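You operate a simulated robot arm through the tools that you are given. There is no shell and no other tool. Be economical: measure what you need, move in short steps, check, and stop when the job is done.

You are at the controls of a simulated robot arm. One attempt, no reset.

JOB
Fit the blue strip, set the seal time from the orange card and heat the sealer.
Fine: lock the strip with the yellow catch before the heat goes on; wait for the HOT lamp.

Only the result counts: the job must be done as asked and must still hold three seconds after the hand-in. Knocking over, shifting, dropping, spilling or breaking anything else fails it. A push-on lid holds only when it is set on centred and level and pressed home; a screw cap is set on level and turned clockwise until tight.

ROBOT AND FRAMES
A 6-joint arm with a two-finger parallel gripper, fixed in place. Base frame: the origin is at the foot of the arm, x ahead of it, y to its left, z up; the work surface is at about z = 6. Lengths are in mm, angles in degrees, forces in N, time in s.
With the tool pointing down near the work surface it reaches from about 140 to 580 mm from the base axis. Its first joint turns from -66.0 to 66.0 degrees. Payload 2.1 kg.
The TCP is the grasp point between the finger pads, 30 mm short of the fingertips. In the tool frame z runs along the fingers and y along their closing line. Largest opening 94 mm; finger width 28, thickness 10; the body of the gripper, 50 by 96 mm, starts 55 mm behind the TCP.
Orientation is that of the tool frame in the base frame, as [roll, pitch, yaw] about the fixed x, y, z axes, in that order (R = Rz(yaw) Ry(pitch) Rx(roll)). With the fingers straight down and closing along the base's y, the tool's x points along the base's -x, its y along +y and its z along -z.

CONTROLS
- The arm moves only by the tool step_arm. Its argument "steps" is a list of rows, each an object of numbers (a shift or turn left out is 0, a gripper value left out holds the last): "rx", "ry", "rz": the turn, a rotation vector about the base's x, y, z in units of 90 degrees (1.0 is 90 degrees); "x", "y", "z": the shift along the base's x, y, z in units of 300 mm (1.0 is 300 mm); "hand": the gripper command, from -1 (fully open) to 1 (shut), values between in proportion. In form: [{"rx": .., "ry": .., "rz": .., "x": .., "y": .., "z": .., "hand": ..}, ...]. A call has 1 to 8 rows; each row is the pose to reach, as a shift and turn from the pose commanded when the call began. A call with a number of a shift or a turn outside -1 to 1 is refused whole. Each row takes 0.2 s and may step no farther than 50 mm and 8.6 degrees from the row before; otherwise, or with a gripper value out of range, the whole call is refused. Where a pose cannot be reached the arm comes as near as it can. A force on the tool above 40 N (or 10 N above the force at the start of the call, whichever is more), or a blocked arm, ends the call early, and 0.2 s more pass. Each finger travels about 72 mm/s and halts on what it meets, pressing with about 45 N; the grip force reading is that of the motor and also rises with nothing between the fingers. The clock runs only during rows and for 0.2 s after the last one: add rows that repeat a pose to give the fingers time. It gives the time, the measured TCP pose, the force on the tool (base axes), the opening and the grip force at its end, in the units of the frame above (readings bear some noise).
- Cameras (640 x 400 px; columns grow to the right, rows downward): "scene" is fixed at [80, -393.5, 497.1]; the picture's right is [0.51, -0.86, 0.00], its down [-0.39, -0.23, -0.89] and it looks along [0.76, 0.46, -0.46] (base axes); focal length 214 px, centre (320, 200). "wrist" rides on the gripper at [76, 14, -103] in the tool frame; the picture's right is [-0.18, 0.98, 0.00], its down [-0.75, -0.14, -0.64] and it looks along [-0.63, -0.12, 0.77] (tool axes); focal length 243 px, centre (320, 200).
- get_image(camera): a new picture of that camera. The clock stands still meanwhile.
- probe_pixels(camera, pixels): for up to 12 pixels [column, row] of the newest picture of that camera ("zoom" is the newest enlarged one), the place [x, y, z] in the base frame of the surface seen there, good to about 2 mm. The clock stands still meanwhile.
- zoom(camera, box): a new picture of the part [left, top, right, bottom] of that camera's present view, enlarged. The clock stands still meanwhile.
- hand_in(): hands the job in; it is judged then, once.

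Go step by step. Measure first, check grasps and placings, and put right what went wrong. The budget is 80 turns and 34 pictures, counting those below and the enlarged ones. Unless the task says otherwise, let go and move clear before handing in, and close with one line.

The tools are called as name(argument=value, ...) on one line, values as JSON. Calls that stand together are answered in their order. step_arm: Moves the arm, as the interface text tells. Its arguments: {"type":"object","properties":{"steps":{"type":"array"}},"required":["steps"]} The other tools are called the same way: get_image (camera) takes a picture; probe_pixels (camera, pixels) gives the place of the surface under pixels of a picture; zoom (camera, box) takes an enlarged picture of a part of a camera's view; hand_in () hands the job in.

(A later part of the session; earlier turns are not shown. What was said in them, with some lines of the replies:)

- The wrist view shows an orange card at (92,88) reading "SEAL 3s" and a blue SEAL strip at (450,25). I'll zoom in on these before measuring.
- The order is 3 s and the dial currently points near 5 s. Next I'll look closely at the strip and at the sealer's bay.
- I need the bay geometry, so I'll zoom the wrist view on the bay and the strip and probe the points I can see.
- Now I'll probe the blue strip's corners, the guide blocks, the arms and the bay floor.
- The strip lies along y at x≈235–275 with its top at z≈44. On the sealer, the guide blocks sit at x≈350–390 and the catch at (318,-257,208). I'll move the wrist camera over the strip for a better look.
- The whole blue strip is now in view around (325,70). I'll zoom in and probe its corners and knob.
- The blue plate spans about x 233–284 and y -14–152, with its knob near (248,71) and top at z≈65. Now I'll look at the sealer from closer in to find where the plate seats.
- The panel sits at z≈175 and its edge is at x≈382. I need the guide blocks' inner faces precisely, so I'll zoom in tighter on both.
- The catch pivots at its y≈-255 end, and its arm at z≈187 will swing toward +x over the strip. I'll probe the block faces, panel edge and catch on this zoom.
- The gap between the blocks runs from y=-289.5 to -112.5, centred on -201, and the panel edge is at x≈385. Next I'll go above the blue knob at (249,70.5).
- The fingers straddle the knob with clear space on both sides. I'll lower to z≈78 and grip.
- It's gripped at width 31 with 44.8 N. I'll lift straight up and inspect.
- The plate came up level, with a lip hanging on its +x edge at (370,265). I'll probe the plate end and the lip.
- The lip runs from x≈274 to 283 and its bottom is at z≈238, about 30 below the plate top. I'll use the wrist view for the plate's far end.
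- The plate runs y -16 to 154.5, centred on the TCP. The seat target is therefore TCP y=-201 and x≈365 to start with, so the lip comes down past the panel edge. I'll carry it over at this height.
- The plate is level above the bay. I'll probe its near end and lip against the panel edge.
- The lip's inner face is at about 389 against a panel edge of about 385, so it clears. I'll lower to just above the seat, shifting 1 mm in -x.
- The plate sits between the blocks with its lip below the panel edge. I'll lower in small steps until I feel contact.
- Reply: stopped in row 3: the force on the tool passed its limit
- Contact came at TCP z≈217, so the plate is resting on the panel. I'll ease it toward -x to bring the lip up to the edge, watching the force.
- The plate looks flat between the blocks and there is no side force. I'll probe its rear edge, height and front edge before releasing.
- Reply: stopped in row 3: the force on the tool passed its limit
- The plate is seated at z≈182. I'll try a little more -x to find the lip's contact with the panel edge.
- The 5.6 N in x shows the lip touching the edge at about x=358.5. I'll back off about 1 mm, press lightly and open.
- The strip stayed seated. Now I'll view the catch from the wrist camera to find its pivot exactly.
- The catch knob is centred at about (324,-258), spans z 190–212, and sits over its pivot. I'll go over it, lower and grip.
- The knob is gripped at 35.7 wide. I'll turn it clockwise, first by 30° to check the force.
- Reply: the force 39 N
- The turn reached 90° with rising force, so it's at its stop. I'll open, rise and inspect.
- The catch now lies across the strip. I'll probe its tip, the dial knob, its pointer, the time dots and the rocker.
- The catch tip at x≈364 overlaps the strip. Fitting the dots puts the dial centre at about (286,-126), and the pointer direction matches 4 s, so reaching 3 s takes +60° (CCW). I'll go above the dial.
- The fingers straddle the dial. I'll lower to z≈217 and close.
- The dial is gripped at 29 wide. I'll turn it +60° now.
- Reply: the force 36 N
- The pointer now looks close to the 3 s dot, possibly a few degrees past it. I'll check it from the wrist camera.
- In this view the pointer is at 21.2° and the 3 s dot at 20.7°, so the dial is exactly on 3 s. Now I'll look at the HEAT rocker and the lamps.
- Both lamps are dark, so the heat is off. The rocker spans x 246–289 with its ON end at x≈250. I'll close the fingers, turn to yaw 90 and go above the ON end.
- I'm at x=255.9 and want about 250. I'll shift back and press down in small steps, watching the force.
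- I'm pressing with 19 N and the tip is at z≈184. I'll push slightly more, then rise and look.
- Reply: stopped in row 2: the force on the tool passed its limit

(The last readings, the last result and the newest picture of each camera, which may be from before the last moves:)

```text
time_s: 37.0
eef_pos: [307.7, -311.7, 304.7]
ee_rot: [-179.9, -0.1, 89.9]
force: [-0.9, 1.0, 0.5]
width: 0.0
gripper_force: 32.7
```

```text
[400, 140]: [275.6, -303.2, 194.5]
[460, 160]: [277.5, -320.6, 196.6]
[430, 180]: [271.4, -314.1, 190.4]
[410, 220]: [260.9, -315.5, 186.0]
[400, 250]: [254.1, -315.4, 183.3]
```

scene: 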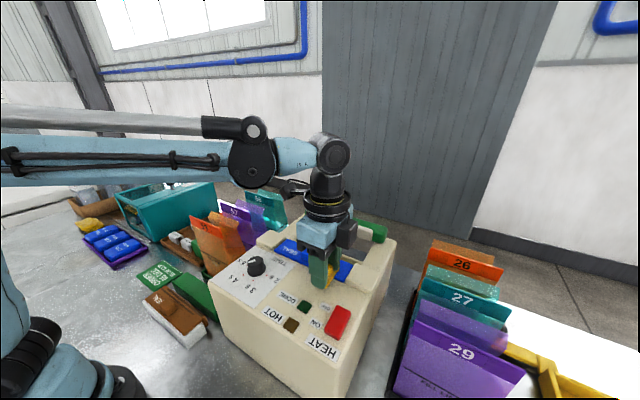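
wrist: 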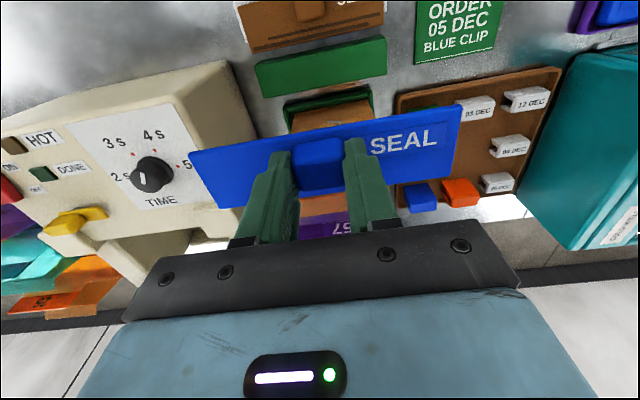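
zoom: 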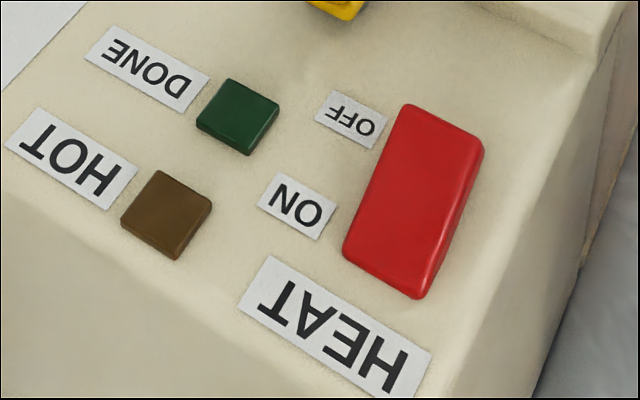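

The rocker moved: the OFF end rose to about z 196 and the ON end dropped to 183, so heat is on. I'll wait for the HOT lamp.

step_arm(steps=[{"z": 0.05}, {"z": 0.1}, {"z": 0.1}, {"z": 0.1}, {"z": 0.1}, {"z": 0.1}, {"z": 0.1}, {"z": 0.1}])

step_arm(steps=[{}, {}, {}, {}, {}, {}, {}, {}])

get_image(camera="scene")

```text
time_s: 38.8
eef_pos: [309.2, -311.0, 335.3]
ee_rot: [-179.9, -0.1, 89.9]
force: [0.5, 0.1, -0.4]
width: 0.0
gripper_force: 32.6
```

```text
time_s: 40.5
eef_pos: [306.1, -311.0, 334.4]
ee_rot: [-179.9, 0.0, 89.8]
force: [-0.2, 0.4, -0.9]
width: 0.1
gripper_force: 32.8
```

```text
4 pictures are left
```

scene: 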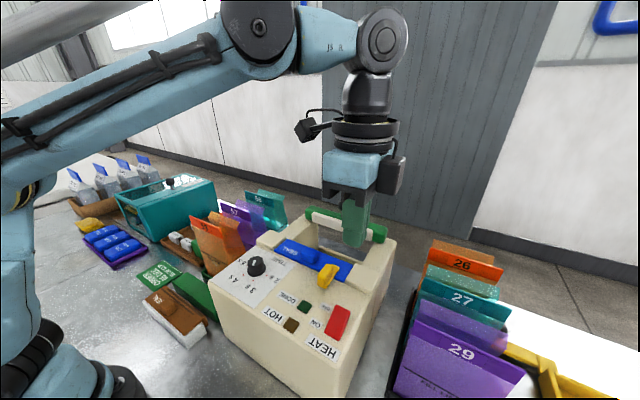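

HOT at (291,325) is still dark about 4.5 s after switching on. I'll wait roughly 10 s more before the next picture.

step_arm(steps=[{}, {}, {}, {}, {}, {}, {}, {}])

step_arm(steps=[{}, {}, {}, {}, {}, {}, {}, {}])

step_arm(steps=[{}, {}, {}, {}, {}, {}, {}, {}])

step_arm(steps=[{}, {}, {}, {}, {}, {}, {}, {}])

step_arm(steps=[{}, {}, {}, {}, {}, {}, {}, {}])

zoom(camera="scene", box=[225, 215, 395, 345])

```text
time_s: 42.4
eef_pos: [308.5, -311.6, 333.9]
ee_rot: [-179.9, 0.0, 89.9]
force: [0.5, -0.6, -0.7]
width: 0.0
gripper_force: 32.9
```

```text
time_s: 44.1
eef_pos: [308.1, -311.3, 335.4]
ee_rot: [-179.9, 0.0, 89.9]
force: [0.0, -0.1, 1.0]
width: 0.2
gripper_force: 32.6
```

```text
time_s: 46.0
eef_pos: [308.7, -311.8, 334.4]
ee_rot: [-179.9, 0.0, 89.9]
force: [0.2, 0.3, 0.3]
width: 0.0
gripper_force: 32.9
```

```text
time_s: 47.8
eef_pos: [307.6, -311.9, 334.7]
ee_rot: [-180.0, 0.0, 89.8]
force: [0.3, 0.1, 0.0]
width: 0.0
gripper_force: 33.8
```

```text
time_s: 49.5
eef_pos: [307.9, -310.7, 334.4]
ee_rot: [-179.9, 0.0, 89.9]
force: [-0.8, -0.3, 0.8]
width: 0.1
gripper_force: 32.8
```

```text
3.08 times, centred on (310, 280) of scene
```

zoom: 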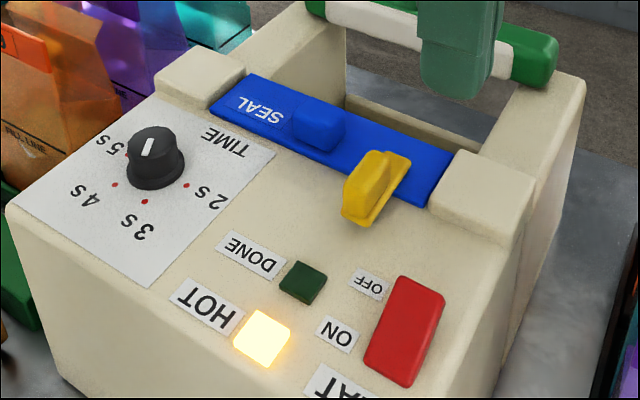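

The HOT lamp is glowing at zoom (262,338). The strip is seated under the catch, the dial is on 3 s, the rocker is ON and the arm is clear, so I'm handing in.

hand_in()

```text
The job is handed in.
```

The blue strip is fitted and locked with the yellow catch, the seal time is set to 3 s, and the heat was switched on after that; the HOT lamp was lit when I handed in.
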